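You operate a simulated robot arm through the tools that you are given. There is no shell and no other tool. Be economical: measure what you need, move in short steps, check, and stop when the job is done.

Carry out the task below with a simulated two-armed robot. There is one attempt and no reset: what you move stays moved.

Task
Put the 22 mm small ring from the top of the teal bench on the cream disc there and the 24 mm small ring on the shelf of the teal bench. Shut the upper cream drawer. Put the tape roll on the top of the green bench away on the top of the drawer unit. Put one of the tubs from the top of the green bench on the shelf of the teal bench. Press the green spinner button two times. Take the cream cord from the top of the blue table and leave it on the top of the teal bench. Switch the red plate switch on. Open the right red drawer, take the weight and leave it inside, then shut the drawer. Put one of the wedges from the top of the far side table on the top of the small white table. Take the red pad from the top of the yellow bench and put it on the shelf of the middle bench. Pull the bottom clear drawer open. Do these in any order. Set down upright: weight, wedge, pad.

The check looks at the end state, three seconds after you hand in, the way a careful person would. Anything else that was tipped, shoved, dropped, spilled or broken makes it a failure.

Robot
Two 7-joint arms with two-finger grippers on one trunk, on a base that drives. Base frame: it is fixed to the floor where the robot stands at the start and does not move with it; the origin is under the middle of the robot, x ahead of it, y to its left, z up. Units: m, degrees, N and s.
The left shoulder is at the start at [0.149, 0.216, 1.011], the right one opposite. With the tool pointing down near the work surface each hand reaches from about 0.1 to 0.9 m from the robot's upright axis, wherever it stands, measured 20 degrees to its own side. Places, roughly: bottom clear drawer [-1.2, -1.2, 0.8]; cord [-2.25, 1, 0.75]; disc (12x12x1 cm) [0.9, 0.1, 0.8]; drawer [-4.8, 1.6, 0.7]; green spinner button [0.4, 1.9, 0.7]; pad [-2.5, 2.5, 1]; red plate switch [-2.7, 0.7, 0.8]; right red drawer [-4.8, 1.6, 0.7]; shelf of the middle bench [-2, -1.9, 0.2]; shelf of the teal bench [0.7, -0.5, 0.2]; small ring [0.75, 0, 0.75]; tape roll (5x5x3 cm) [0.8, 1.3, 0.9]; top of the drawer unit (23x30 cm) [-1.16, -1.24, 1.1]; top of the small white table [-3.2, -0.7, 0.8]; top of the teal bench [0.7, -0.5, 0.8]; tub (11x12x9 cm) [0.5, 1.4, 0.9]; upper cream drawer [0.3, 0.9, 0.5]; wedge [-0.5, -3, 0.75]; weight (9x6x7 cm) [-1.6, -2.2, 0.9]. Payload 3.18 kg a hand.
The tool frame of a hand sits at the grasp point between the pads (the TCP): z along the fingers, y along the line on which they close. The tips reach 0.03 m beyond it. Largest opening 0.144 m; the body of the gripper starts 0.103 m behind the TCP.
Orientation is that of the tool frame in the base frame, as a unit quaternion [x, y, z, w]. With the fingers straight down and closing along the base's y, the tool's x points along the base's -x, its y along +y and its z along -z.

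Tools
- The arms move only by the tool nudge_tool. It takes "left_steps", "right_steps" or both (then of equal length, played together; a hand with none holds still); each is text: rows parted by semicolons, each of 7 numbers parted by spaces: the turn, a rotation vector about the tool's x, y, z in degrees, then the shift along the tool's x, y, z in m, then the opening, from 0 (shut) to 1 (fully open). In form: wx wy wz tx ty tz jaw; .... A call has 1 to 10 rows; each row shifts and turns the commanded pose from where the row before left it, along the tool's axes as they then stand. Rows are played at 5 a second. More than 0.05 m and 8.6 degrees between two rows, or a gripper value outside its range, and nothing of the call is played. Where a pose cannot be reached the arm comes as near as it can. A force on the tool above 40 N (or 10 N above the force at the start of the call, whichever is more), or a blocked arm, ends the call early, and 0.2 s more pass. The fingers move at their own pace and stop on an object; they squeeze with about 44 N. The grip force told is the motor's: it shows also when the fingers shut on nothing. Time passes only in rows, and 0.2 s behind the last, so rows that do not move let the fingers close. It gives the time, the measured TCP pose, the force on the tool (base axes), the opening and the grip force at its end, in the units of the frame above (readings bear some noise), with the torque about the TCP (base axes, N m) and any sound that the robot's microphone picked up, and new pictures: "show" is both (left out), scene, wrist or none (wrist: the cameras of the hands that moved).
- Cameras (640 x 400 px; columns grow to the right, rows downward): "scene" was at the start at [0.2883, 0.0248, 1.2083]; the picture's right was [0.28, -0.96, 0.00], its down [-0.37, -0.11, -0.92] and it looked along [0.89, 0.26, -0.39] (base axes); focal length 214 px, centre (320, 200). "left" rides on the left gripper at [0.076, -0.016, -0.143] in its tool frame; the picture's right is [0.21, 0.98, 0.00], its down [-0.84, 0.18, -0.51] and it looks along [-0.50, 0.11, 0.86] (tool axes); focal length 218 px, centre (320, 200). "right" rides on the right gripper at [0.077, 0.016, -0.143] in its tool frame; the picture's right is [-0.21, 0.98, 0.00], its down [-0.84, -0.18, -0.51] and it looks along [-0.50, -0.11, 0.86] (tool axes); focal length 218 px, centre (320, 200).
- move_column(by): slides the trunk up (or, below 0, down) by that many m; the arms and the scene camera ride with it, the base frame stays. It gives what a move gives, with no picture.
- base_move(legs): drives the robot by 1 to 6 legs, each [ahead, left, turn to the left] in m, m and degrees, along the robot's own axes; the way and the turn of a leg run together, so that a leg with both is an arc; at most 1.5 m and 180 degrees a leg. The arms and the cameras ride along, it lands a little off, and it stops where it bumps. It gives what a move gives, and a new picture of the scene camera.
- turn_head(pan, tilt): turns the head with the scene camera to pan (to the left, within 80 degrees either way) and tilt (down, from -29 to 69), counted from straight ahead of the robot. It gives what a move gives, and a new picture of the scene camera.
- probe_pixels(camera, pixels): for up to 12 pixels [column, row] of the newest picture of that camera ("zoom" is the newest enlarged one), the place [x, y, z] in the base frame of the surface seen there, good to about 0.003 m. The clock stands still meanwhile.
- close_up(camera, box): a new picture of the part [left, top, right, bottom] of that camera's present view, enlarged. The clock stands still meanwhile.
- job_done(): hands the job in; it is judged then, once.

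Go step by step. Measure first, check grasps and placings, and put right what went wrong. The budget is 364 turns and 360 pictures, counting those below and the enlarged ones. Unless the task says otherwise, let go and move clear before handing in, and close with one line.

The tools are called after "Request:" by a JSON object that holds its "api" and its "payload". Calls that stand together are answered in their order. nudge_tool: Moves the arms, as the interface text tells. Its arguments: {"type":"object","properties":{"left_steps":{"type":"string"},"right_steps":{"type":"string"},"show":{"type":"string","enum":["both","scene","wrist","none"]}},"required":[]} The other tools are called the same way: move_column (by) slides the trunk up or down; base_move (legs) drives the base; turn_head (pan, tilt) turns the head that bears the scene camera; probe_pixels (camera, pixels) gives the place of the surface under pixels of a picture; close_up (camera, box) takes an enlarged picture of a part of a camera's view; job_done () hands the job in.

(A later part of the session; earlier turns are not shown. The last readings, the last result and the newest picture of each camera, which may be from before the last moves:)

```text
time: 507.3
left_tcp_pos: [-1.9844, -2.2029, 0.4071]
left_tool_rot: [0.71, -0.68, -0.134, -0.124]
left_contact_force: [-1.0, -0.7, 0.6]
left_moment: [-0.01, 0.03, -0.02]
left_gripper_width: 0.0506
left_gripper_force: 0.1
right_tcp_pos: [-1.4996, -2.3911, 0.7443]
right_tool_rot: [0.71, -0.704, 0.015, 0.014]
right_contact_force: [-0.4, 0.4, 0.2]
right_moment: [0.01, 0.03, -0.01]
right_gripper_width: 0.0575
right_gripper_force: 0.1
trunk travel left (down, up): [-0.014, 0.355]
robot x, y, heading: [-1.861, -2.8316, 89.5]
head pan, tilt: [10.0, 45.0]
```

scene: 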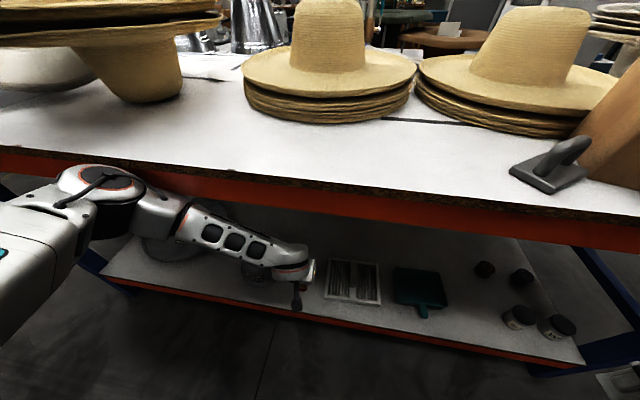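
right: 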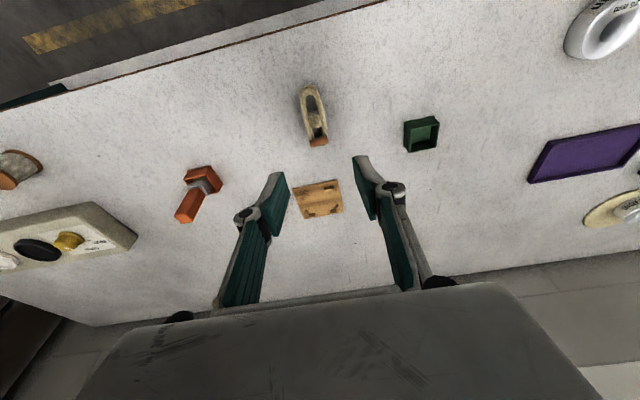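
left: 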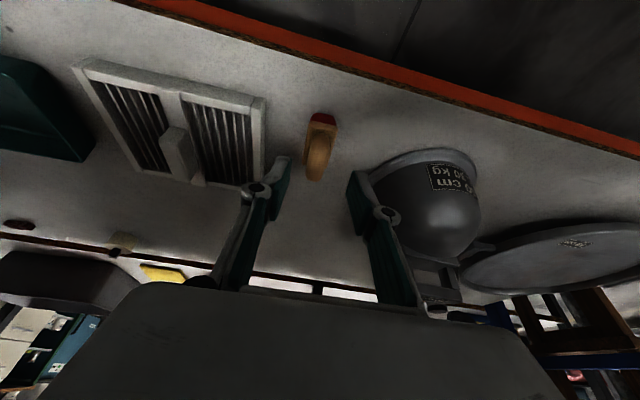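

The pad stands upright on the shelf. Back off, raise the trunk, and look at the block and hats.

Request:
{"api": "base_move", "payload": {"legs": [[-0.1, 0, 0.3]]}}

Request:
{"api": "move_column", "payload": {"by": 0.3}}

Request:
{"api": "nudge_tool", "payload": {"left_steps": "0 0 0 -0.0157 0 -0.0422 0.3;0 0 0 -0.0157 0 -0.0422 0.3;0 0 0 -0.0157 0 -0.0422 0.3;0 0 0 -0.0157 0 -0.0422 0.3;0 0 0 -0.0157 0 -0.0422 0.3;0 0 0 -0.0157 0 -0.0422 0.3;0 0 0 -0.0157 0 -0.0422 0.3;0 0 0 0 0 0 0.3", "right_steps": "0 0 6 0 0 -0.03 1;0 0 6 0 0 -0.03 1;0 0 6 0 0 -0.03 1;0 0 0 0 0 -0.03 1;0 0 0 0 0 -0.03 1;0 0 0 0 0 0 1;0 0 0 0 0 0 1;0 0 0 0 0 0 1", "show": "none"}}

Request:
{"api": "turn_head", "payload": {"pan": -15, "tilt": 35}}

```text
time: 508.5
left_tcp_pos: [-1.9874, -2.3003, 0.4066]
left_tool_rot: [0.713, -0.678, -0.135, -0.122]
left_contact_force: [0.2, 0.9, 1.0]
left_moment: [0.03, 0.0, 0.03]
left_gripper_width: 0.0506
left_gripper_force: 0.0
right_tcp_pos: [-1.5002, -2.4857, 0.7444]
right_tool_rot: [0.712, -0.702, 0.017, 0.015]
right_contact_force: [-0.7, 0.8, 0.2]
right_moment: [-0.02, 0.01, 0.0]
right_gripper_width: 0.0576
right_gripper_force: 0.1
trunk travel left (down, up): [-0.014, 0.355]
robot x, y, heading: [-1.8648, -2.929, 90.2]
head pan, tilt: [10.0, 45.0]
```

scene: 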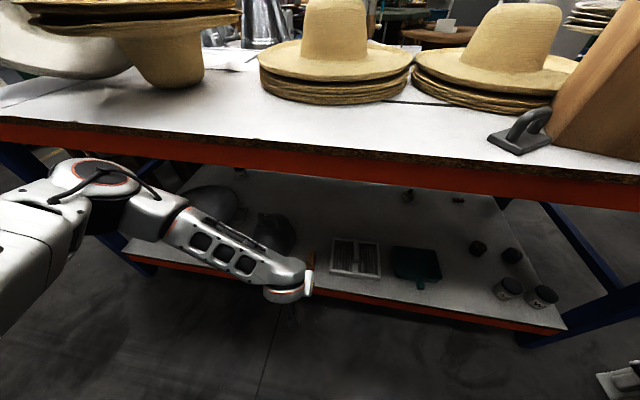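

```text
time: 511.5
left_tcp_pos: [-1.9878, -2.2992, 0.706]
left_tool_rot: [0.713, -0.677, -0.135, -0.123]
left_contact_force: [0.8, 0.6, -0.2]
left_moment: [-0.02, 0.01, 0.0]
left_gripper_width: 0.0503
left_gripper_force: 0.1
right_tcp_pos: [-1.5009, -2.4841, 1.0442]
right_tool_rot: [0.712, -0.702, 0.017, 0.016]
right_contact_force: [-0.1, -0.4, 0.3]
right_moment: [0.01, 0.0, -0.01]
right_gripper_width: 0.0576
right_gripper_force: 0.0
trunk travel left (down, up): [-0.314, 0.055]
robot x, y, heading: [-1.8589, -2.9332, 90.2]
head pan, tilt: [10.0, 45.0]
```

```text
time: 513.3
left_tcp_pos: [-1.9845, -2.301, 1.023]
left_tool_rot: [0.713, -0.677, -0.134, -0.123]
left_contact_force: [0.2, 0.1, -0.2]
left_moment: [0.01, -0.02, 0.02]
left_gripper_width: 0.0434
left_gripper_force: 0.2
right_tcp_pos: [-1.5005, -2.4783, 1.1924]
right_tool_rot: [-0.593, 0.805, -0.019, -0.013]
right_contact_force: [0.5, -0.6, -0.2]
right_moment: [0.0, 0.01, -0.04]
right_gripper_width: 0.1439
right_gripper_force: 0.0
trunk travel left (down, up): [-0.314, 0.055]
robot x, y, heading: [-1.865, -2.9277, 90.1]
head pan, tilt: [10.0, 45.0]
```

```text
time: 514.1
left_tcp_pos: [-1.985, -2.3011, 1.0241]
left_tool_rot: [0.712, -0.678, -0.134, -0.123]
left_contact_force: [-0.1, 0.9, 0.3]
left_moment: [0.04, 0.01, -0.03]
left_gripper_width: 0.0433
left_gripper_force: 0.1
right_tcp_pos: [-1.4997, -2.4789, 1.1918]
right_tool_rot: [-0.593, 0.805, -0.019, -0.013]
right_contact_force: [-0.3, 0.9, 0.5]
right_moment: [0.01, 0.0, -0.02]
right_gripper_width: 0.144
right_gripper_force: 0.0
trunk travel left (down, up): [-0.314, 0.055]
robot x, y, heading: [-1.8607, -2.9331, 90.0]
head pan, tilt: [-15.0, 35.0]
```

scene: 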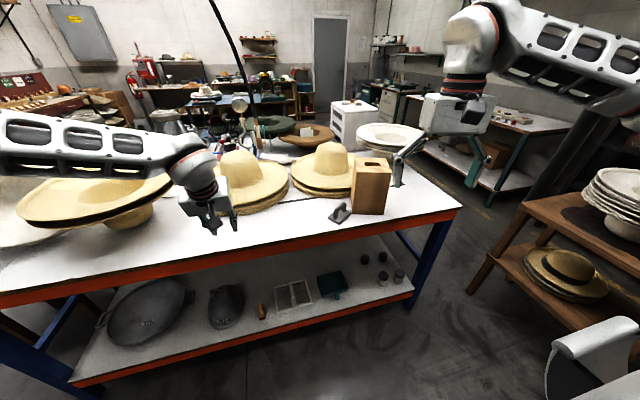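

Request:
{"api": "close_up", "payload": {"camera": "scene", "box": [270, 120, 430, 230]}}

```text
3.64 times, centred on (350, 175) of scene
```

zoom: 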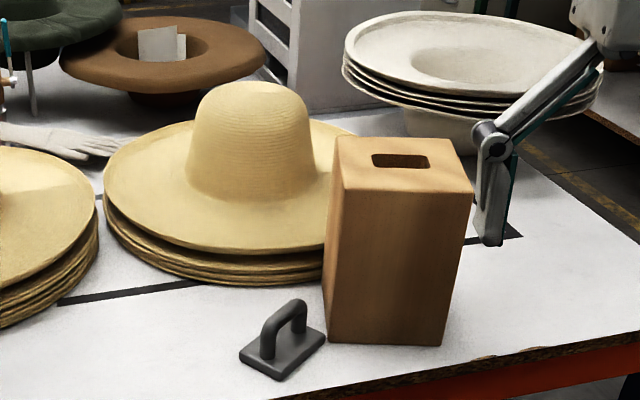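

Request:
{"api": "probe_pixels", "payload": {"camera": "zoom", "pixels": [[328, 338], [443, 343], [336, 160], [470, 190], [450, 140], [340, 140], [400, 185], [250, 160], [110, 215], [225, 280], [515, 232], [62, 300]]}}

```text
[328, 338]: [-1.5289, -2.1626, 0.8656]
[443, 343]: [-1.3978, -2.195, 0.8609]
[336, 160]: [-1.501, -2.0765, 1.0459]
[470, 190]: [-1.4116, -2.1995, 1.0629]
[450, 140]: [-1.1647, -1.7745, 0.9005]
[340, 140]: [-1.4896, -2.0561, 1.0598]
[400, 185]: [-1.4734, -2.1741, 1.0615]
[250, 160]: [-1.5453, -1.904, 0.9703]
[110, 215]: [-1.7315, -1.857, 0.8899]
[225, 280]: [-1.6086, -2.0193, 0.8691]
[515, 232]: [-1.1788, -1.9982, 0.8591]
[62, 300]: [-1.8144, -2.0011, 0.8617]
```

Block ≈0.12 wide, top z 1.063, yaw ≈−16°, centre (−1.449,−2.126); the right gripper's closing axis already matches. Raise/retract the left hand, then move the base in 0.27.

Request:
{"api": "nudge_tool", "payload": {"left_steps": "0 0 0 0.025 0 -0.04 0.3;0 0 0 0.025 0 -0.04 0.3;0 0 0 0.025 0 -0.04 0.3;0 0 0 0.025 0 -0.04 0.3;0 0 0 0.025 0 -0.04 0.3;0 0 0 0.025 0 -0.04 0.3;0 0 0 0 0 0 0.3", "show": "none"}}

Request:
{"api": "base_move", "payload": {"legs": [[0.25, 0, 0]]}}

Request:
{"api": "close_up", "payload": {"camera": "right", "box": [0, 0, 640, 400]}}

```text
time: 515.8
left_tcp_pos: [-1.9731, -2.529, 1.1901]
left_tool_rot: [0.713, -0.677, -0.135, -0.123]
left_contact_force: [0.7, -0.5, -0.4]
left_moment: [-0.03, -0.03, -0.02]
left_gripper_width: 0.0433
left_gripper_force: 0.0
right_tcp_pos: [-1.4997, -2.478, 1.1923]
right_tool_rot: [-0.593, 0.805, -0.019, -0.013]
right_contact_force: [-0.9, -0.7, 0.2]
right_moment: [-0.03, 0.0, -0.01]
right_gripper_width: 0.144
right_gripper_force: 0.1
trunk travel left (down, up): [-0.314, 0.055]
robot x, y, heading: [-1.8609, -2.9291, 90.2]
head pan, tilt: [-15.0, 35.0]
```

```text
time: 517.5
left_tcp_pos: [-1.9699, -2.2827, 1.1909]
left_tool_rot: [0.71, -0.68, -0.133, -0.123]
left_contact_force: [-0.2, 0.0, -0.2]
left_moment: [0.0, 0.0, 0.0]
left_gripper_width: 0.0434
left_gripper_force: 0.0
right_tcp_pos: [-1.4958, -2.2368, 1.1913]
right_tool_rot: [-0.591, 0.807, -0.019, -0.013]
right_contact_force: [0.4, 1.7, 0.0]
right_moment: [-0.04, -0.01, 0.01]
right_gripper_width: 0.1439
right_gripper_force: 0.1
trunk travel left (down, up): [-0.314, 0.055]
robot x, y, heading: [-1.8566, -2.688, 89.3]
head pan, tilt: [-15.0, 35.0]
```

scene: 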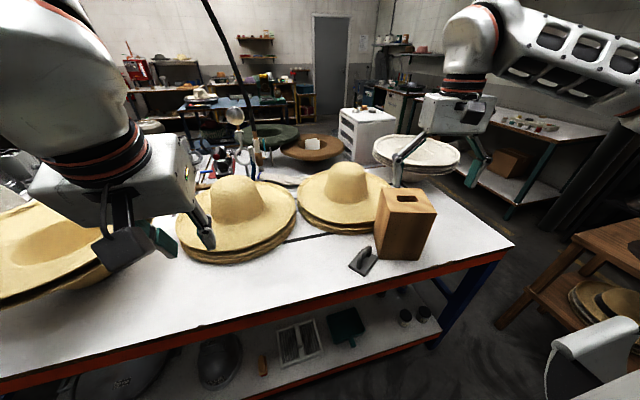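

```text
1.00 times, centred on (320, 200) of right (not enlarged: the box is as wide or as high as the picture)
```

zoom: 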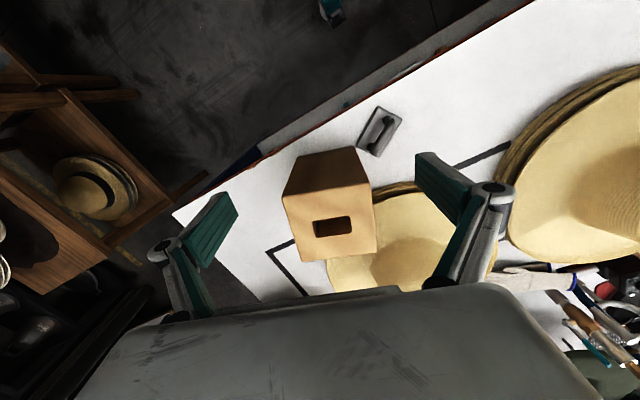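

Request:
{"api": "probe_pixels", "payload": {"camera": "zoom", "pixels": [[285, 199], [366, 186], [374, 250], [296, 260], [302, 158], [355, 150], [333, 225], [275, 250], [460, 160], [360, 205]]}}

```text
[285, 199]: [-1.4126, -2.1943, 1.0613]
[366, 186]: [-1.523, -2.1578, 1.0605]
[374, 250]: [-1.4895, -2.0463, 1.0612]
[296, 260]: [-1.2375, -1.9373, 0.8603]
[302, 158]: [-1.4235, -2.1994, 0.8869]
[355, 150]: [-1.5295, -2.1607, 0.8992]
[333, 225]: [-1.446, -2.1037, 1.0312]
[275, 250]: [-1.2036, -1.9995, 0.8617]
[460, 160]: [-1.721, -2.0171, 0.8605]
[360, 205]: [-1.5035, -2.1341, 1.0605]
```

Block top corners give centre (−1.451,−2.120), 0.118 square, yaw −18°. From the earlier views its original pose was about (−1.402,−2.135), yaw ≈0. Move the right hand above it.

Request:
{"api": "nudge_tool", "payload": {"right_steps": "0 0 0 -0.032 -0.0018 0.014 1;0 0 0 -0.032 -0.0018 0.014 1;0 0 0 -0.032 -0.0018 0.014 1;0 0 0 -0.032 -0.0018 0.014 1;0 0 0 0 0 0 1", "show": "wrist"}}

```text
time: 518.8
left_tcp_pos: [-1.9702, -2.2856, 1.1894]
left_tool_rot: [0.71, -0.68, -0.135, -0.124]
left_contact_force: [-0.5, 0.7, -0.1]
left_moment: [0.01, 0.02, -0.01]
left_gripper_width: 0.0435
left_gripper_force: 0.1
right_tcp_pos: [-1.4516, -2.1163, 1.1299]
right_tool_rot: [-0.59, 0.807, -0.02, -0.012]
right_contact_force: [-0.2, -0.8, 0.2]
right_moment: [0.02, 0.05, -0.02]
right_gripper_width: 0.1442
right_gripper_force: 0.0
trunk travel left (down, up): [-0.314, 0.055]
robot x, y, heading: [-1.8603, -2.6875, 89.7]
head pan, tilt: [-15.0, 35.0]
```

right: 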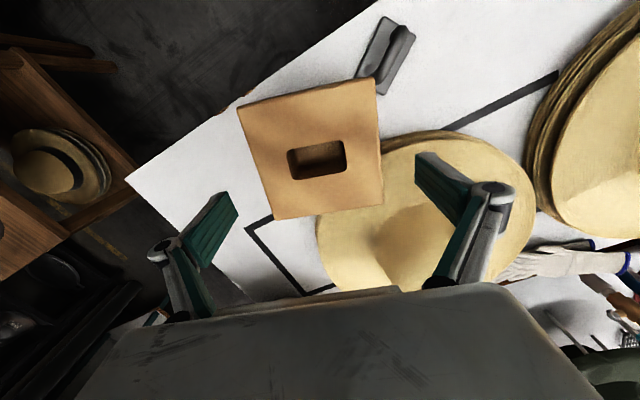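

Aligned. Descend over the block, watching for contact.

Request:
{"api": "nudge_tool", "payload": {"right_steps": "0 0 0 0 0 0.03 1;0 0 0 0 0 0.03 1;0 0 0 0 0 0.03 1;0 0 0 0 0 0 1", "show": "wrist"}}

```text
time: 519.8
left_tcp_pos: [-1.9698, -2.2844, 1.191]
left_tool_rot: [0.71, -0.681, -0.133, -0.124]
left_contact_force: [1.0, -0.3, -0.1]
left_moment: [0.0, -0.03, 0.0]
left_gripper_width: 0.0433
left_gripper_force: 0.1
right_tcp_pos: [-1.4505, -2.1232, 1.0415]
right_tool_rot: [-0.591, 0.806, -0.018, -0.012]
right_contact_force: [-0.3, 0.3, 0.0]
right_moment: [-0.01, -0.03, -0.04]
right_gripper_width: 0.1441
right_gripper_force: 0.1
trunk travel left (down, up): [-0.314, 0.055]
robot x, y, heading: [-1.8644, -2.6847, 89.8]
head pan, tilt: [-15.0, 35.0]
```

right: 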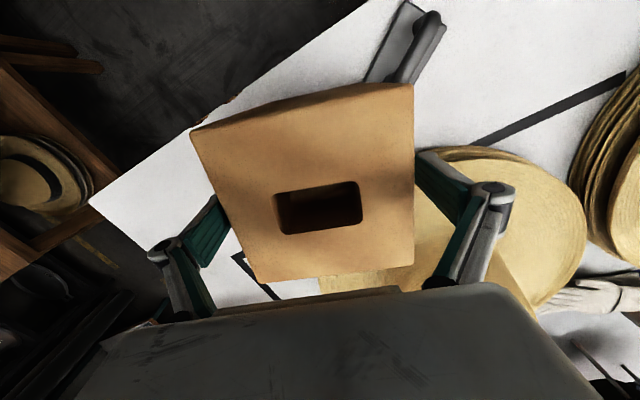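

No contact, fingers straddle the block. Close, lift 1.5 cm, check.

Request:
{"api": "nudge_tool", "payload": {"right_steps": "0 0 0 0 0 0 0.8;0 0 0 0 0 0 0.6;0 0 0 0 0 0 0.6;0 0 0 0 0 0 0.6;0 0 0 0 0 -0.015 0.6;0 0 0 0 0 0 0.6", "show": "none"}}

```text
time: 521.1
left_tcp_pos: [-1.9693, -2.2842, 1.1896]
left_tool_rot: [0.71, -0.68, -0.135, -0.123]
left_contact_force: [0.1, -0.1, -0.7]
left_moment: [0.01, -0.02, 0.0]
left_gripper_width: 0.0433
left_gripper_force: 0.1
right_tcp_pos: [-1.4518, -2.1228, 1.0528]
right_tool_rot: [-0.59, 0.807, -0.02, -0.014]
right_contact_force: [1.5, -0.5, -16.8]
right_moment: [-0.09, -0.09, 0.01]
right_gripper_width: 0.1298
right_gripper_force: 43.8
trunk travel left (down, up): [-0.314, 0.055]
robot x, y, heading: [-1.8604, -2.6818, 89.8]
head pan, tilt: [-15.0, 35.0]
```

The block is held (≈1.7 kg). Move it (+4.9,−1.5 cm), then rotate 19° back.

Request:
{"api": "nudge_tool", "payload": {"right_steps": "0 0 0 0 -0.0255 0 0.6;0 0 0 0 -0.0255 0 0.6;0 0 -6.4 0 0 0 0.6;0 0 -6.4 0 0 0 0.6;0 0 -6.4 0 0 0 0.6;0 0 0 0 0 0 0.6", "show": "both"}}

```text
time: 522.5
left_tcp_pos: [-1.968, -2.2835, 1.1902]
left_tool_rot: [0.71, -0.68, -0.134, -0.123]
left_contact_force: [1.0, -0.6, 0.2]
left_moment: [-0.01, 0.05, 0.01]
left_gripper_width: 0.0433
left_gripper_force: 0.1
right_tcp_pos: [-1.4129, -2.1508, 1.0614]
right_tool_rot: [-0.645, 0.764, -0.021, -0.013]
right_contact_force: [0.8, 0.3, -17.8]
right_moment: [-0.05, 0.02, -0.02]
right_gripper_width: 0.1293
right_gripper_force: 44.0
right hand out of reach, approached as far as the arm can: row 3, 4, 5
trunk travel left (down, up): [-0.314, 0.055]
robot x, y, heading: [-1.8618, -2.6861, 89.7]
head pan, tilt: [-15.0, 35.0]
```

scene: 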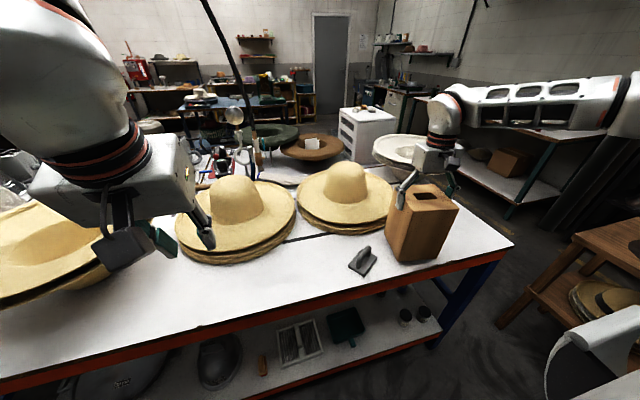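
right: 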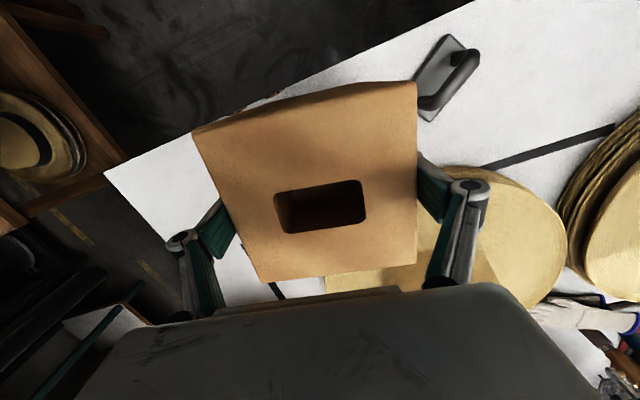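

Rotation hit a wrist limit after ~8°. Lift the block 6 cm, and let the base turn left 11° while sidestepping to keep the hand about in place.

Request:
{"api": "nudge_tool", "payload": {"right_steps": "0 0 0 0 0 -0.03 0.6;0 0 0 0 0 -0.03 0.6;0 0 0 0 0 0 0.6", "show": "none"}}

Request:
{"api": "base_move", "payload": {"legs": [[-0.07, -0.1, 11]]}}

```text
time: 523.4
left_tcp_pos: [-1.9693, -2.2835, 1.1901]
left_tool_rot: [0.711, -0.679, -0.134, -0.123]
left_contact_force: [-0.5, 0.4, -0.1]
left_moment: [-0.01, -0.07, -0.02]
left_gripper_width: 0.0433
left_gripper_force: 0.1
right_tcp_pos: [-1.4236, -2.1877, 1.1075]
right_tool_rot: [-0.653, 0.757, -0.017, -0.009]
right_contact_force: [0.1, 0.6, -17.0]
right_moment: [0.0, 0.01, 0.02]
right_gripper_width: 0.1298
right_gripper_force: 44.5
right hand out of reach, approached as far as the arm can: row 1, 2
trunk travel left (down, up): [-0.314, 0.055]
robot x, y, heading: [-1.86, -2.6857, 89.7]
head pan, tilt: [-15.0, 35.0]
```

```text
time: 524.9
left_tcp_pos: [-1.9354, -2.3716, 1.1907]
left_tool_rot: [0.771, -0.61, -0.146, -0.111]
left_contact_force: [-0.5, 0.2, -1.1]
left_moment: [0.02, 0.01, 0.01]
left_gripper_width: 0.0432
left_gripper_force: 0.0
right_tcp_pos: [-1.4161, -2.1751, 1.1063]
right_tool_rot: [0.721, -0.693, 0.017, 0.009]
right_contact_force: [0.6, 0.1, -17.0]
right_moment: [-0.09, 0.05, -0.01]
right_gripper_width: 0.1294
right_gripper_force: 44.2
trunk travel left (down, up): [-0.314, 0.055]
robot x, y, heading: [-1.7559, -2.7505, 100.5]
head pan, tilt: [-15.0, 35.0]
```

scene: 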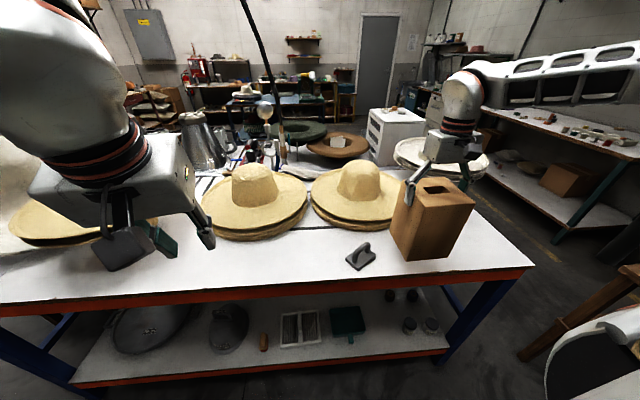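

Yaw is now ≈+1°. Move to the original spot and lower to the bench.

Request:
{"api": "nudge_tool", "payload": {"right_steps": "0 0 0 -0.013 -0.005 0.015 0.6;0 0 0 -0.013 -0.005 0.015 0.6;0 0 0 -0.014 -0.004 0.015 0.6;0 0 0 0 0 0.008 0.6;0 0 0 0 0 0 0.6", "show": "none"}}

```text
time: 526.1
left_tcp_pos: [-1.9359, -2.3718, 1.1918]
left_tool_rot: [0.771, -0.61, -0.145, -0.11]
left_contact_force: [0.2, 0.0, -0.6]
left_moment: [0.01, -0.01, -0.02]
left_gripper_width: 0.0433
left_gripper_force: 0.0
right_tcp_pos: [-1.4077, -2.1508, 1.0666]
right_tool_rot: [0.721, -0.693, 0.018, 0.008]
right_contact_force: [-0.2, 0.7, -17.5]
right_moment: [0.01, -0.01, -0.01]
right_gripper_width: 0.1297
right_gripper_force: 44.3
right hand out of reach, approached as far as the arm can: row 3
trunk travel left (down, up): [-0.314, 0.055]
robot x, y, heading: [-1.7548, -2.7504, 100.3]
head pan, tilt: [-15.0, 35.0]
```

Request:
{"api": "nudge_tool", "payload": {"right_steps": "0 0 0 0 0 0.014 0.6;0 0 0 -0.008 -0.003 0 0.6;0 0 0 -0.008 -0.002 0 0.6;0 0 0 0 0 0.005 0.6;0 0 0 0 0 0 0.6", "show": "none"}}

```text
time: 527.3
left_tcp_pos: [-1.9368, -2.3725, 1.19]
left_tool_rot: [0.771, -0.61, -0.145, -0.11]
left_contact_force: [0.4, 0.2, -0.1]
left_moment: [-0.01, 0.0, 0.03]
left_gripper_width: 0.043
left_gripper_force: 0.0
right_tcp_pos: [-1.4045, -2.1396, 1.0459]
right_tool_rot: [0.72, -0.693, 0.017, 0.009]
right_contact_force: [1.0, -0.6, -17.0]
right_moment: [-0.06, -0.03, 0.02]
right_gripper_width: 0.1296
right_gripper_force: 44.2
right hand out of reach, approached as far as the arm can: row 3
trunk travel left (down, up): [-0.314, 0.055]
robot x, y, heading: [-1.754, -2.7462, 100.3]
head pan, tilt: [-15.0, 35.0]
```

Position (−1.4045,−2.14) is right. Lower to contact and release.

Request:
{"api": "nudge_tool", "payload": {"right_steps": "0 0 0 0 0 0.003 0.6;0 0 0 0 0 0.003 0.6;0 0 0 0 0 0 0.6", "show": "none"}}

```text
time: 528.1
left_tcp_pos: [-1.9368, -2.3736, 1.1901]
left_tool_rot: [0.771, -0.61, -0.145, -0.11]
left_contact_force: [0.3, -0.6, -0.3]
left_moment: [0.03, 0.02, -0.04]
left_gripper_width: 0.0434
left_gripper_force: 0.1
right_tcp_pos: [-1.4055, -2.1406, 1.0424]
right_tool_rot: [0.721, -0.693, 0.018, 0.007]
right_contact_force: [5.8, -0.6, -2.2]
right_moment: [-1.03, -1.23, 0.15]
right_gripper_width: 0.1296
right_gripper_force: 43.4
trunk travel left (down, up): [-0.314, 0.055]
robot x, y, heading: [-1.7585, -2.7475, 100.8]
head pan, tilt: [-15.0, 35.0]
```

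The block rests on the bench. Open and rise straight up.

Request:
{"api": "nudge_tool", "payload": {"right_steps": "0 0 0 0 0 0 1;0 0 0 0 0 0 1;0 0 0 0 0 -0.02 1;0 0 0 0 0 -0.03 1;0 0 0 0 0 -0.03 1;0 0 0 0.02 0 -0.03 1;0 0 0 0.04 0 -0.01 1;0 0 0 0.04 0 0 1;0 0 0 0 0 0 1", "show": "both"}}

```text
time: 530.1
left_tcp_pos: [-1.9379, -2.3726, 1.1906]
left_tool_rot: [0.772, -0.609, -0.145, -0.11]
left_contact_force: [0.0, 0.2, 0.1]
left_moment: [0.01, -0.02, 0.01]
left_gripper_width: 0.043
left_gripper_force: 0.1
right_tcp_pos: [-1.423, -2.268, 1.1523]
right_tool_rot: [0.721, -0.692, 0.018, 0.007]
right_contact_force: [-0.1, -0.1, 0.3]
right_moment: [-0.01, -0.04, 0.0]
right_gripper_width: 0.1442
right_gripper_force: 0.1
right hand out of reach, approached as far as the arm can: row 3, 4, 5, 6
trunk travel left (down, up): [-0.314, 0.055]
robot x, y, heading: [-1.7561, -2.7487, 100.6]
head pan, tilt: [-15.0, 35.0]
```

scene: 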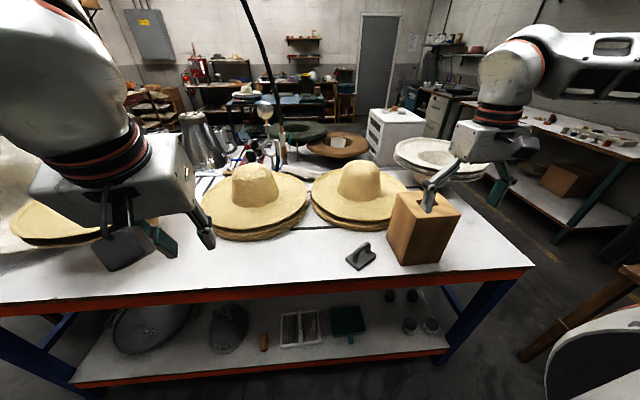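
right: 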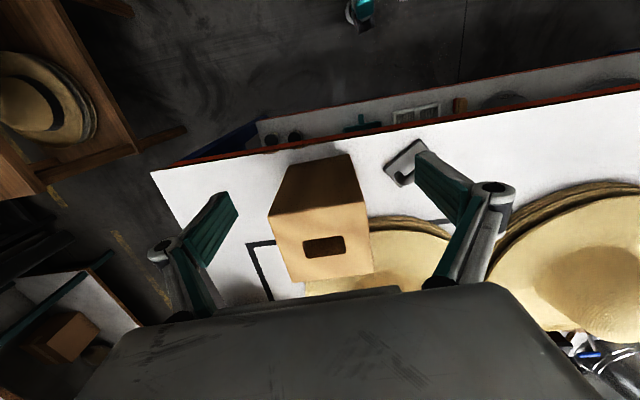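

Block restored. Now measure the right-hand hat stack.

Request:
{"api": "probe_pixels", "payload": {"camera": "scene", "pixels": [[362, 165], [345, 185], [383, 185], [312, 200], [408, 185], [340, 222], [395, 205], [255, 205], [300, 215], [362, 190]]}}

Request:
{"api": "close_up", "payload": {"camera": "scene", "box": [190, 130, 430, 270]}}

```text
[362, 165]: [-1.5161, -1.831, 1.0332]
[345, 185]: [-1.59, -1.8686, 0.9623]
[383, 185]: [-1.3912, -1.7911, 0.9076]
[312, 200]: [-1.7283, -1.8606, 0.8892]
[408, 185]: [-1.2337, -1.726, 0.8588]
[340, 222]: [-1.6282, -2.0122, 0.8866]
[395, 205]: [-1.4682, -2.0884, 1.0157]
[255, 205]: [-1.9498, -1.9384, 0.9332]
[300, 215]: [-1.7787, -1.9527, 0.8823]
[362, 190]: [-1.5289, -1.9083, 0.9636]
```

```text
2.67 times, centred on (310, 200) of scene
```

zoom: 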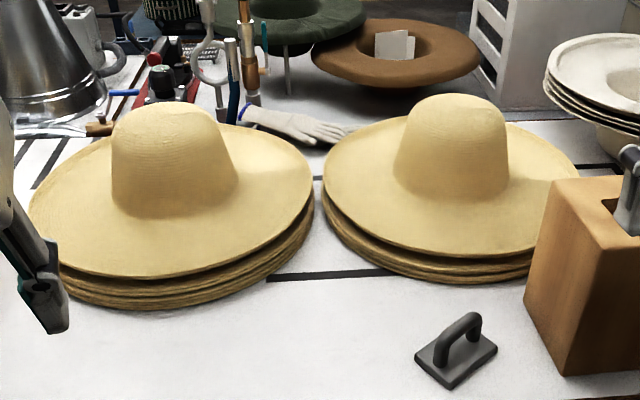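

The hat stack centre is ≈(−1.53,−1.85); original by my comparison ≈(−1.50,−1.88). I'll nudge it back by hooking closed fingers behind the crown. Position the robot.

Request:
{"api": "base_move", "payload": {"legs": [[0, 0, -10.6], [0, 0.2, 0], [0.22, 0, 0]]}}

```text
time: 534.5
left_tcp_pos: [-2.0667, -2.1256, 1.1902]
left_tool_rot: [0.713, -0.677, -0.134, -0.123]
left_contact_force: [-0.2, 0.5, -1.0]
left_moment: [-0.02, 0.03, 0.02]
left_gripper_width: 0.0431
left_gripper_force: 0.0
right_tcp_pos: [-1.5437, -2.115, 1.1517]
right_tool_rot: [-0.657, 0.754, -0.017, -0.01]
right_contact_force: [-0.2, 0.6, -0.8]
right_moment: [-0.02, 0.04, 0.04]
right_gripper_width: 0.1439
right_gripper_force: 0.1
trunk travel left (down, up): [-0.314, 0.055]
robot x, y, heading: [-1.9516, -2.5293, 90.1]
head pan, tilt: [-15.0, 35.0]
```

scene: 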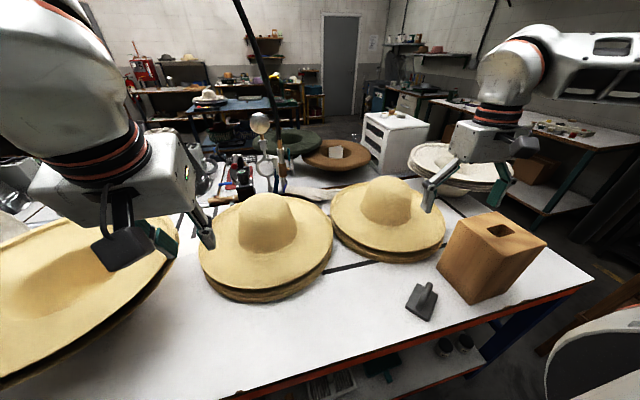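

Reach test: with the trunk at its top the right hand should reach beside the crown. Close the right fingers, pitch forward, and come to the west side of the hat at z≈1.0.

Request:
{"api": "move_column", "payload": {"by": 0.05}}

Request:
{"api": "nudge_tool", "payload": {"right_steps": "0 -8 0 0 0 0 0;0 -8 0 0 0 0 0;0 0 0 -0.0075 0.0227 0.0377 0;0 0 0 -0.0075 0.0227 0.0377 0;0 0 0 -0.0075 0.0227 0.0377 0;0 0 0 -0.0075 0.0227 0.0377 0;0 0 0 -0.0075 0.0227 0.0377 0;0 0 0 -0.0075 0.0227 0.0377 0;0 0 0 0 0 0 0", "show": "both"}}

```text
time: 535.4
left_tcp_pos: [-2.0686, -2.1277, 1.2399]
left_tool_rot: [0.714, -0.676, -0.135, -0.123]
left_contact_force: [-0.1, 0.2, 0.1]
left_moment: [-0.02, -0.01, 0.02]
left_gripper_width: 0.0431
left_gripper_force: 0.0
right_tcp_pos: [-1.5417, -2.1154, 1.203]
right_tool_rot: [-0.656, 0.754, -0.016, -0.009]
right_contact_force: [-0.9, 1.1, -0.7]
right_moment: [-0.02, 0.02, -0.02]
right_gripper_width: 0.1439
right_gripper_force: 0.1
trunk travel left (down, up): [-0.364, 0.005]
robot x, y, heading: [-1.9554, -2.523, 90.5]
head pan, tilt: [-15.0, 35.0]
```

```text
time: 537.4
left_tcp_pos: [-2.0668, -2.1292, 1.2411]
left_tool_rot: [0.714, -0.676, -0.136, -0.123]
left_contact_force: [0.9, 0.4, -0.1]
left_moment: [0.03, 0.02, -0.01]
left_gripper_width: 0.0434
left_gripper_force: 0.0
right_tcp_pos: [-1.6609, -1.9983, 0.9938]
right_tool_rot: [-0.652, 0.749, 0.075, 0.096]
right_contact_force: [-0.5, 0.2, 0.3]
right_moment: [0.02, 0.04, -0.01]
right_gripper_width: 0.0
right_gripper_force: 31.0
trunk travel left (down, up): [-0.364, 0.005]
robot x, y, heading: [-1.9501, -2.5256, 90.3]
head pan, tilt: [-15.0, 35.0]
```

scene: 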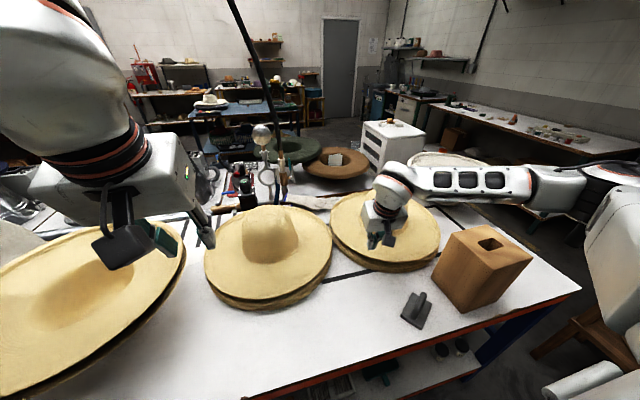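
right: 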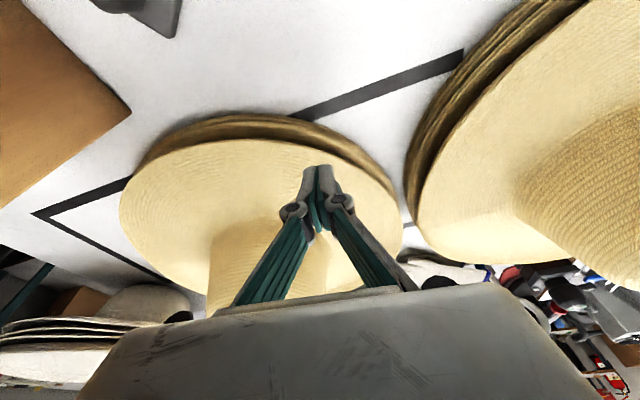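

Fingers are over the west brim. Go forward alongside the crown to its north-west side.

Request:
{"api": "nudge_tool", "payload": {"right_steps": "0 0 0 -0.0414 0.007 0.0115 0;0 0 0 -0.0414 0.007 0.0115 0;0 0 0 -0.0414 0.007 0.0115 0;0 0 0 -0.0414 0.006 0.0115 0;0 0 0 -0.0414 0.006 0.0115 0;0 0 0 0 0 0 0", "show": "both"}}

```text
time: 538.8
left_tcp_pos: [-2.0674, -2.1284, 1.2423]
left_tool_rot: [0.713, -0.677, -0.136, -0.124]
left_contact_force: [0.0, 0.0, -0.4]
left_moment: [0.02, 0.02, 0.02]
left_gripper_width: 0.0431
left_gripper_force: 0.0
right_tcp_pos: [-1.661, -1.7835, 0.9874]
right_tool_rot: [-0.653, 0.748, 0.076, 0.096]
right_contact_force: [0.0, -0.8, -0.3]
right_moment: [0.04, 0.01, 0.01]
right_gripper_width: 0.0
right_gripper_force: 30.5
trunk travel left (down, up): [-0.364, 0.005]
robot x, y, heading: [-1.9552, -2.5254, 90.3]
head pan, tilt: [-15.0, 35.0]
```

scene: 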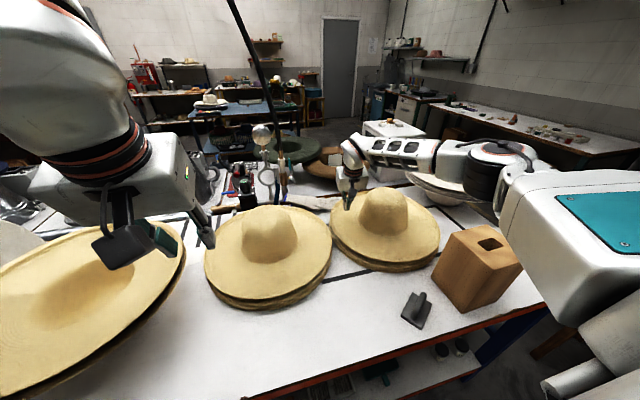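
right: 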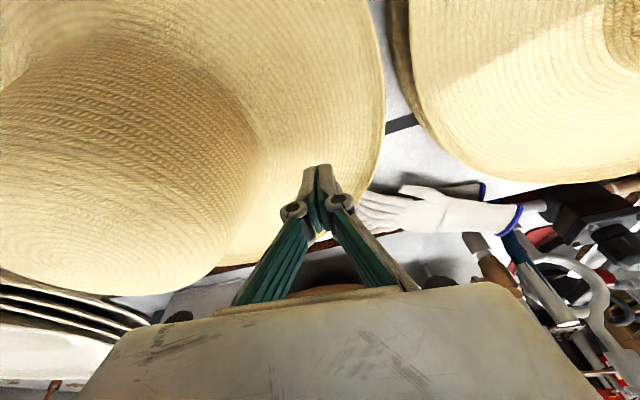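

Right beside the crown's NW flank. Measure crown and brim edge near the fingers.

Request:
{"api": "probe_pixels", "payload": {"camera": "right", "pixels": [[250, 200], [240, 170], [270, 210], [350, 190], [382, 100], [200, 240], [120, 180], [260, 150]]}}

```text
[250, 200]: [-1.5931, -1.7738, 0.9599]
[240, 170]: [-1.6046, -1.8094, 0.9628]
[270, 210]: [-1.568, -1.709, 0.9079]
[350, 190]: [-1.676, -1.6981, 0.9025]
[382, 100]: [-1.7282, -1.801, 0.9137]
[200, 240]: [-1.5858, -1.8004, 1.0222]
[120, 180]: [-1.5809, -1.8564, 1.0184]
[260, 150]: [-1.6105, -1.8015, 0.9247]
```

Line up behind the crown on the push axis and start pushing gently toward the south-east.

Request:
{"api": "nudge_tool", "payload": {"right_steps": "0 0 0 -0.0203 -0.0345 0.0055 0;0 0 0 0.0083 -0.0118 -0.0019 0;0 0 0 0.0083 -0.0118 -0.0019 0;0 0 0 0.0042 -0.006 -0.001 0;0 0 0 0 0 0 0", "show": "wrist"}}

```text
time: 540.0
left_tcp_pos: [-2.0692, -2.1274, 1.2415]
left_tool_rot: [0.714, -0.676, -0.134, -0.124]
left_contact_force: [0.3, 0.4, -0.3]
left_moment: [0.0, 0.01, 0.0]
left_gripper_width: 0.0433
left_gripper_force: 0.0
right_tcp_pos: [-1.6012, -1.7904, 0.9864]
right_tool_rot: [-0.652, 0.748, 0.074, 0.097]
right_contact_force: [-2.5, 2.6, 2.2]
right_moment: [0.06, 0.04, 0.04]
right_gripper_width: 0.0
right_gripper_force: 31.1
trunk travel left (down, up): [-0.364, 0.005]
robot x, y, heading: [-1.9556, -2.5274, 90.3]
head pan, tilt: [-15.0, 35.0]
```

right: 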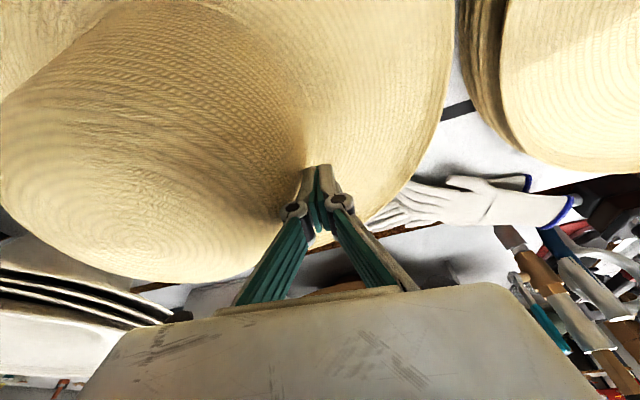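

Contact (≈4 N). Push 3.5 cm more along the same line.

Request:
{"api": "nudge_tool", "payload": {"right_steps": "0 0 0 0.0066 -0.0095 -0.0015 0;0 0 0 0.0066 -0.0095 -0.0015 0;0 0 0 0.0066 -0.0095 -0.0015 0;0 0 0 0 0 0 0", "show": "scene"}}

```text
time: 541.0
left_tcp_pos: [-2.0685, -2.128, 1.2399]
left_tool_rot: [0.714, -0.676, -0.135, -0.124]
left_contact_force: [0.1, 0.3, 0.6]
left_moment: [-0.01, -0.04, 0.0]
left_gripper_width: 0.0429
left_gripper_force: 0.1
right_tcp_pos: [-1.5742, -1.8153, 0.9851]
right_tool_rot: [-0.652, 0.749, 0.074, 0.095]
right_contact_force: [-0.6, -0.5, 0.9]
right_moment: [-0.01, 0.03, -0.03]
right_gripper_width: 0.0002
right_gripper_force: 30.5
trunk travel left (down, up): [-0.364, 0.005]
robot x, y, heading: [-1.9526, -2.5267, 90.3]
head pan, tilt: [-15.0, 35.0]
```

scene: 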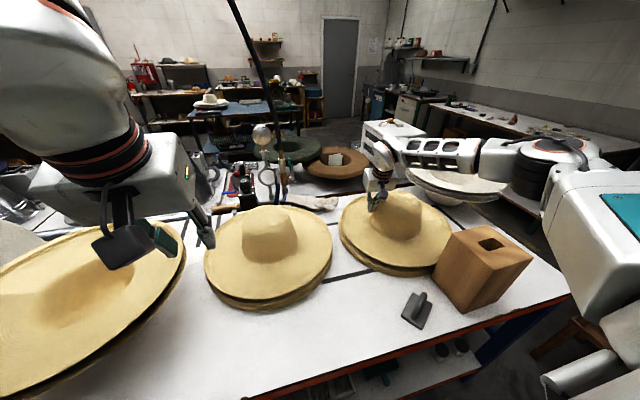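

The hat moved; measure hat and block.

Request:
{"api": "probe_pixels", "payload": {"camera": "scene", "pixels": [[341, 225], [365, 262], [420, 272], [400, 200], [466, 312], [431, 270], [530, 262], [450, 228], [437, 262], [380, 245]]}}

Request:
{"api": "close_up", "payload": {"camera": "scene", "box": [330, 170, 550, 330]}}

```text
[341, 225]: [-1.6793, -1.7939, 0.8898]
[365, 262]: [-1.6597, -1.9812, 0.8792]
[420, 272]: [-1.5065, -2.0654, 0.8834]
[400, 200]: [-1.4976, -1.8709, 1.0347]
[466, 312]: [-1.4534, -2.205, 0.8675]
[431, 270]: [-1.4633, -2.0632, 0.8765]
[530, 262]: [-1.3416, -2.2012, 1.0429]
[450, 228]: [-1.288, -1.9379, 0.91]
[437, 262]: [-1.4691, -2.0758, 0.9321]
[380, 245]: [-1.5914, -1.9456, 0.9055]
```

```text
2.50 times, centred on (440, 250) of scene
```

zoom: 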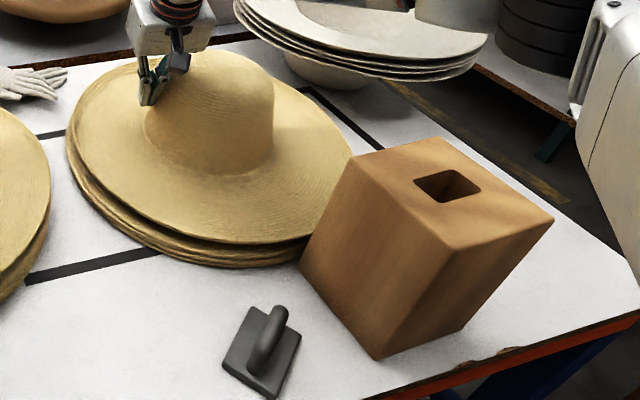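

Hat crown now at (−1.498,−1.871), right on the estimated original; the block is at its place. Retreat the finger along the same path.

Request:
{"api": "nudge_tool", "payload": {"right_steps": "0 0 0 -0.012 0.017 0.003 0;0 0 0 0.004 0.03 -0.002 0;0 0 0 0.004 0.03 -0.002 0;0 0 0 0.0414 -0.006 -0.0115 0;0 0 0 0.0414 -0.006 -0.0115 0;0 0 0 0.0414 -0.006 -0.0115 0;0 0 0 0.0414 -0.006 -0.015 0;0 0 0 0.0414 -0.006 -0.02 0;0 0 0 0 0 -0.03 0;0 0 0 0 0 0 0", "show": "both"}}

```text
time: 543.2
left_tcp_pos: [-2.068, -2.1271, 1.2403]
left_tool_rot: [0.713, -0.677, -0.134, -0.123]
left_contact_force: [0.9, 0.7, 0.0]
left_moment: [0.04, 0.01, 0.04]
left_gripper_width: 0.0433
left_gripper_force: 0.0
right_tcp_pos: [-1.6555, -2.026, 1.033]
right_tool_rot: [-0.652, 0.749, 0.074, 0.096]
right_contact_force: [-0.1, 0.3, -0.2]
right_moment: [0.01, -0.01, -0.02]
right_gripper_width: 0.0
right_gripper_force: 31.1
trunk travel left (down, up): [-0.364, 0.005]
robot x, y, heading: [-1.9508, -2.5268, 90.3]
head pan, tilt: [-15.0, 35.0]
```

scene: 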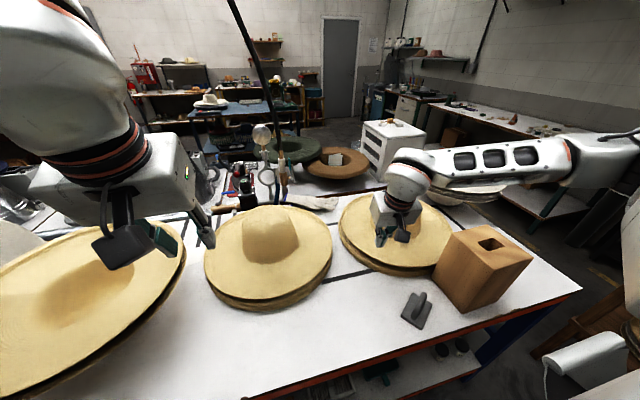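
right: 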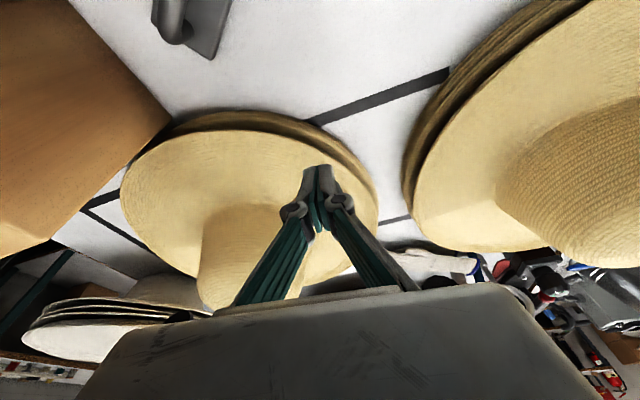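

Now the weight. Measure its handle and base from the last enlargement.

Request:
{"api": "close_up", "payload": {"camera": "scene", "box": [385, 275, 449, 335]}}

```text
6.67 times, centred on (417, 305) of scene
```

zoom: 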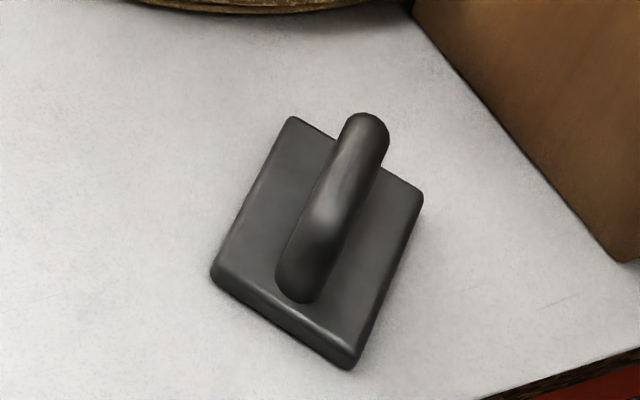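

Request:
{"api": "probe_pixels", "payload": {"camera": "zoom", "pixels": [[362, 130], [315, 215], [300, 280], [213, 272], [352, 362], [420, 195], [292, 120], [340, 170], [325, 250]]}}

```text
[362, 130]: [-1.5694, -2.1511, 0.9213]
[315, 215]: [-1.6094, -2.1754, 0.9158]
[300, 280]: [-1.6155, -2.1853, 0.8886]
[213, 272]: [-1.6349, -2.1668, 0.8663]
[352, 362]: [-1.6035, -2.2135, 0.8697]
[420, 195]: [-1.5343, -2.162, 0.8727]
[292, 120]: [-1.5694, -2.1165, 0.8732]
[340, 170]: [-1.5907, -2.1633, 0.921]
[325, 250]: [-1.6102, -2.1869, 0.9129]
```

Weight: centre (−1.585,−2.165), handle along ~37°, top z 0.921. Level the right tool and yaw 48° so it closes across the handle.

Request:
{"api": "nudge_tool", "payload": {"right_steps": "0 8 0 0 0 -0.02 0.4;0 5.7 0 0 0 -0.02 0.4;0 0 8 0 0 0 0.4;0 0 8 0 0 0 0.4;0 0 8 0 0 0 0.4;0 0 8 0 0 0 0.4;0 0 8 0 0 0 0.4;0 0 8 0 0 0 0.4;0 0 0 0 0 0 0.4", "show": "none"}}

```text
time: 545.2
left_tcp_pos: [-2.0688, -2.1275, 1.2407]
left_tool_rot: [0.714, -0.676, -0.134, -0.123]
left_contact_force: [0.3, 0.8, -0.4]
left_moment: [0.0, -0.01, 0.0]
left_gripper_width: 0.0433
left_gripper_force: 0.0
right_tcp_pos: [-1.6565, -2.0346, 1.072]
right_tool_rot: [-0.292, 0.956, -0.001, 0.006]
right_contact_force: [-0.3, -0.1, -0.7]
right_moment: [-0.01, 0.01, 0.0]
right_gripper_width: 0.0578
right_gripper_force: 0.0
trunk travel left (down, up): [-0.364, 0.005]
robot x, y, heading: [-1.9545, -2.5277, 90.1]
head pan, tilt: [-15.0, 35.0]
```

Request:
{"api": "nudge_tool", "payload": {"right_steps": "0 0 0 0.0033 -0.0369 0.01 0.35;0 0 0 0.0033 -0.0369 0.01 0.35;0 0 0 0.0033 -0.0369 0.03 0.35;0 0 0 0.0033 -0.0369 0.03 0.35;0 0 0 0 0 0 0.35", "show": "wrist"}}

```text
time: 546.4
left_tcp_pos: [-2.069, -2.1267, 1.2404]
left_tool_rot: [0.714, -0.676, -0.133, -0.123]
left_contact_force: [-0.4, 0.2, -0.7]
left_moment: [-0.03, -0.04, 0.0]
left_gripper_width: 0.0432
left_gripper_force: 0.0
right_tcp_pos: [-1.5835, -2.1639, 0.9938]
right_tool_rot: [-0.293, 0.956, -0.001, 0.008]
right_contact_force: [0.5, 0.6, 0.4]
right_moment: [0.01, 0.01, 0.03]
right_gripper_width: 0.0506
right_gripper_force: 0.1
trunk travel left (down, up): [-0.364, 0.005]
robot x, y, heading: [-1.9532, -2.5274, 90.2]
head pan, tilt: [-15.0, 35.0]
```

right: 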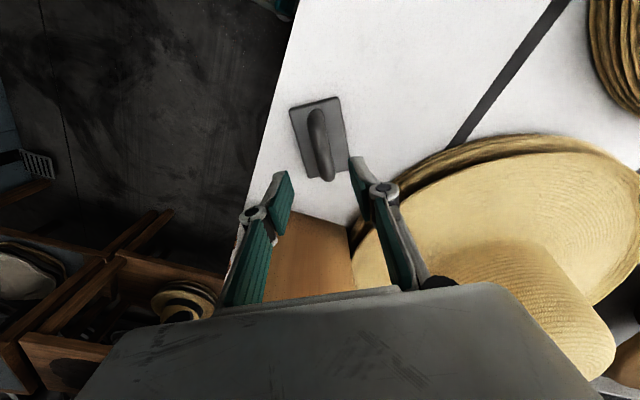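

Aligned. Descend and grip the handle.

Request:
{"api": "nudge_tool", "payload": {"right_steps": "0 0 0 0 0 0.027 0.35;0 0 0 0 0 0.027 0.35;0 0 0 0 0 0.024 0.35;0 0 0 0 0 0 0.35;0 0 0 0 0 0 0;0 0 0 0 0 0 0;0 0 0 0 0 0 0", "show": "wrist"}}

```text
time: 548.0
left_tcp_pos: [-2.0674, -2.1278, 1.2395]
left_tool_rot: [0.714, -0.676, -0.135, -0.123]
left_contact_force: [-0.1, 0.3, 0.0]
left_moment: [0.01, 0.0, 0.0]
left_gripper_width: 0.0431
left_gripper_force: 0.1
right_tcp_pos: [-1.5798, -2.1639, 0.9157]
right_tool_rot: [-0.292, 0.956, -0.002, 0.006]
right_contact_force: [-0.8, 1.7, -0.4]
right_moment: [0.11, -0.1, 0.06]
right_gripper_width: 0.0162
right_gripper_force: 43.5
trunk travel left (down, up): [-0.364, 0.005]
robot x, y, heading: [-1.9508, -2.53, 90.1]
head pan, tilt: [-15.0, 35.0]
```

right: 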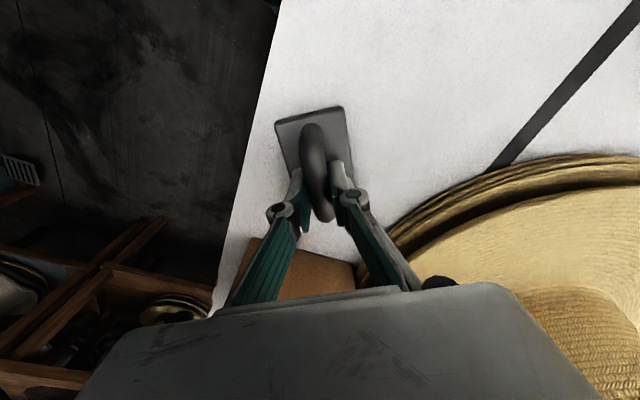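

Handle gripped. Lift and back off from the bench.

Request:
{"api": "nudge_tool", "payload": {"right_steps": "0 0 0 0 0 -0.03 0;0 0 0 0 0 -0.04 0;0 0 0 0 0 -0.04 0;0 0 0 0 0 -0.03 0;0 0 0 0 0 0 0", "show": "wrist"}}

Request:
{"api": "base_move", "payload": {"legs": [[-0.25, 0, 0]]}}

```text
time: 549.2
left_tcp_pos: [-2.0674, -2.1273, 1.2402]
left_tool_rot: [0.714, -0.676, -0.135, -0.123]
left_contact_force: [0.1, 0.0, 0.2]
left_moment: [0.0, 0.03, -0.04]
left_gripper_width: 0.043
left_gripper_force: 0.2
right_tcp_pos: [-1.5795, -2.1658, 1.0553]
right_tool_rot: [-0.294, 0.956, -0.001, 0.007]
right_contact_force: [0.9, 0.7, -6.3]
right_moment: [-0.02, -0.02, 0.0]
right_gripper_width: 0.0163
right_gripper_force: 44.0
trunk travel left (down, up): [-0.364, 0.005]
robot x, y, heading: [-1.9497, -2.5307, 90.4]
head pan, tilt: [-15.0, 35.0]
```

right: 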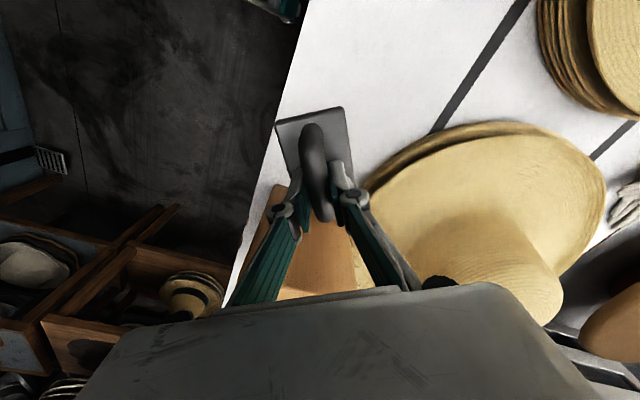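

```text
time: 551.0
left_tcp_pos: [-2.0647, -2.3673, 1.2415]
left_tool_rot: [0.712, -0.678, -0.134, -0.123]
left_contact_force: [-1.5, -0.3, 0.4]
left_moment: [0.04, 0.0, -0.03]
left_gripper_width: 0.0431
left_gripper_force: 0.0
right_tcp_pos: [-1.5763, -2.408, 1.0552]
right_tool_rot: [-0.29, 0.957, -0.001, 0.007]
right_contact_force: [0.0, -0.6, -5.1]
right_moment: [0.03, -0.01, 0.0]
right_gripper_width: 0.0164
right_gripper_force: 44.0
trunk travel left (down, up): [-0.364, 0.005]
robot x, y, heading: [-1.9563, -2.7688, 89.9]
head pan, tilt: [-15.0, 35.0]
```

scene: 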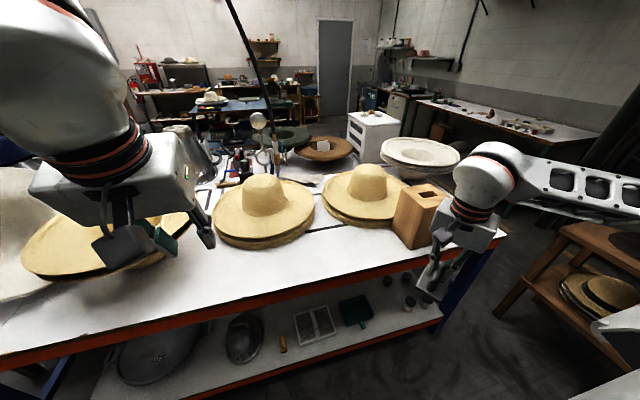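

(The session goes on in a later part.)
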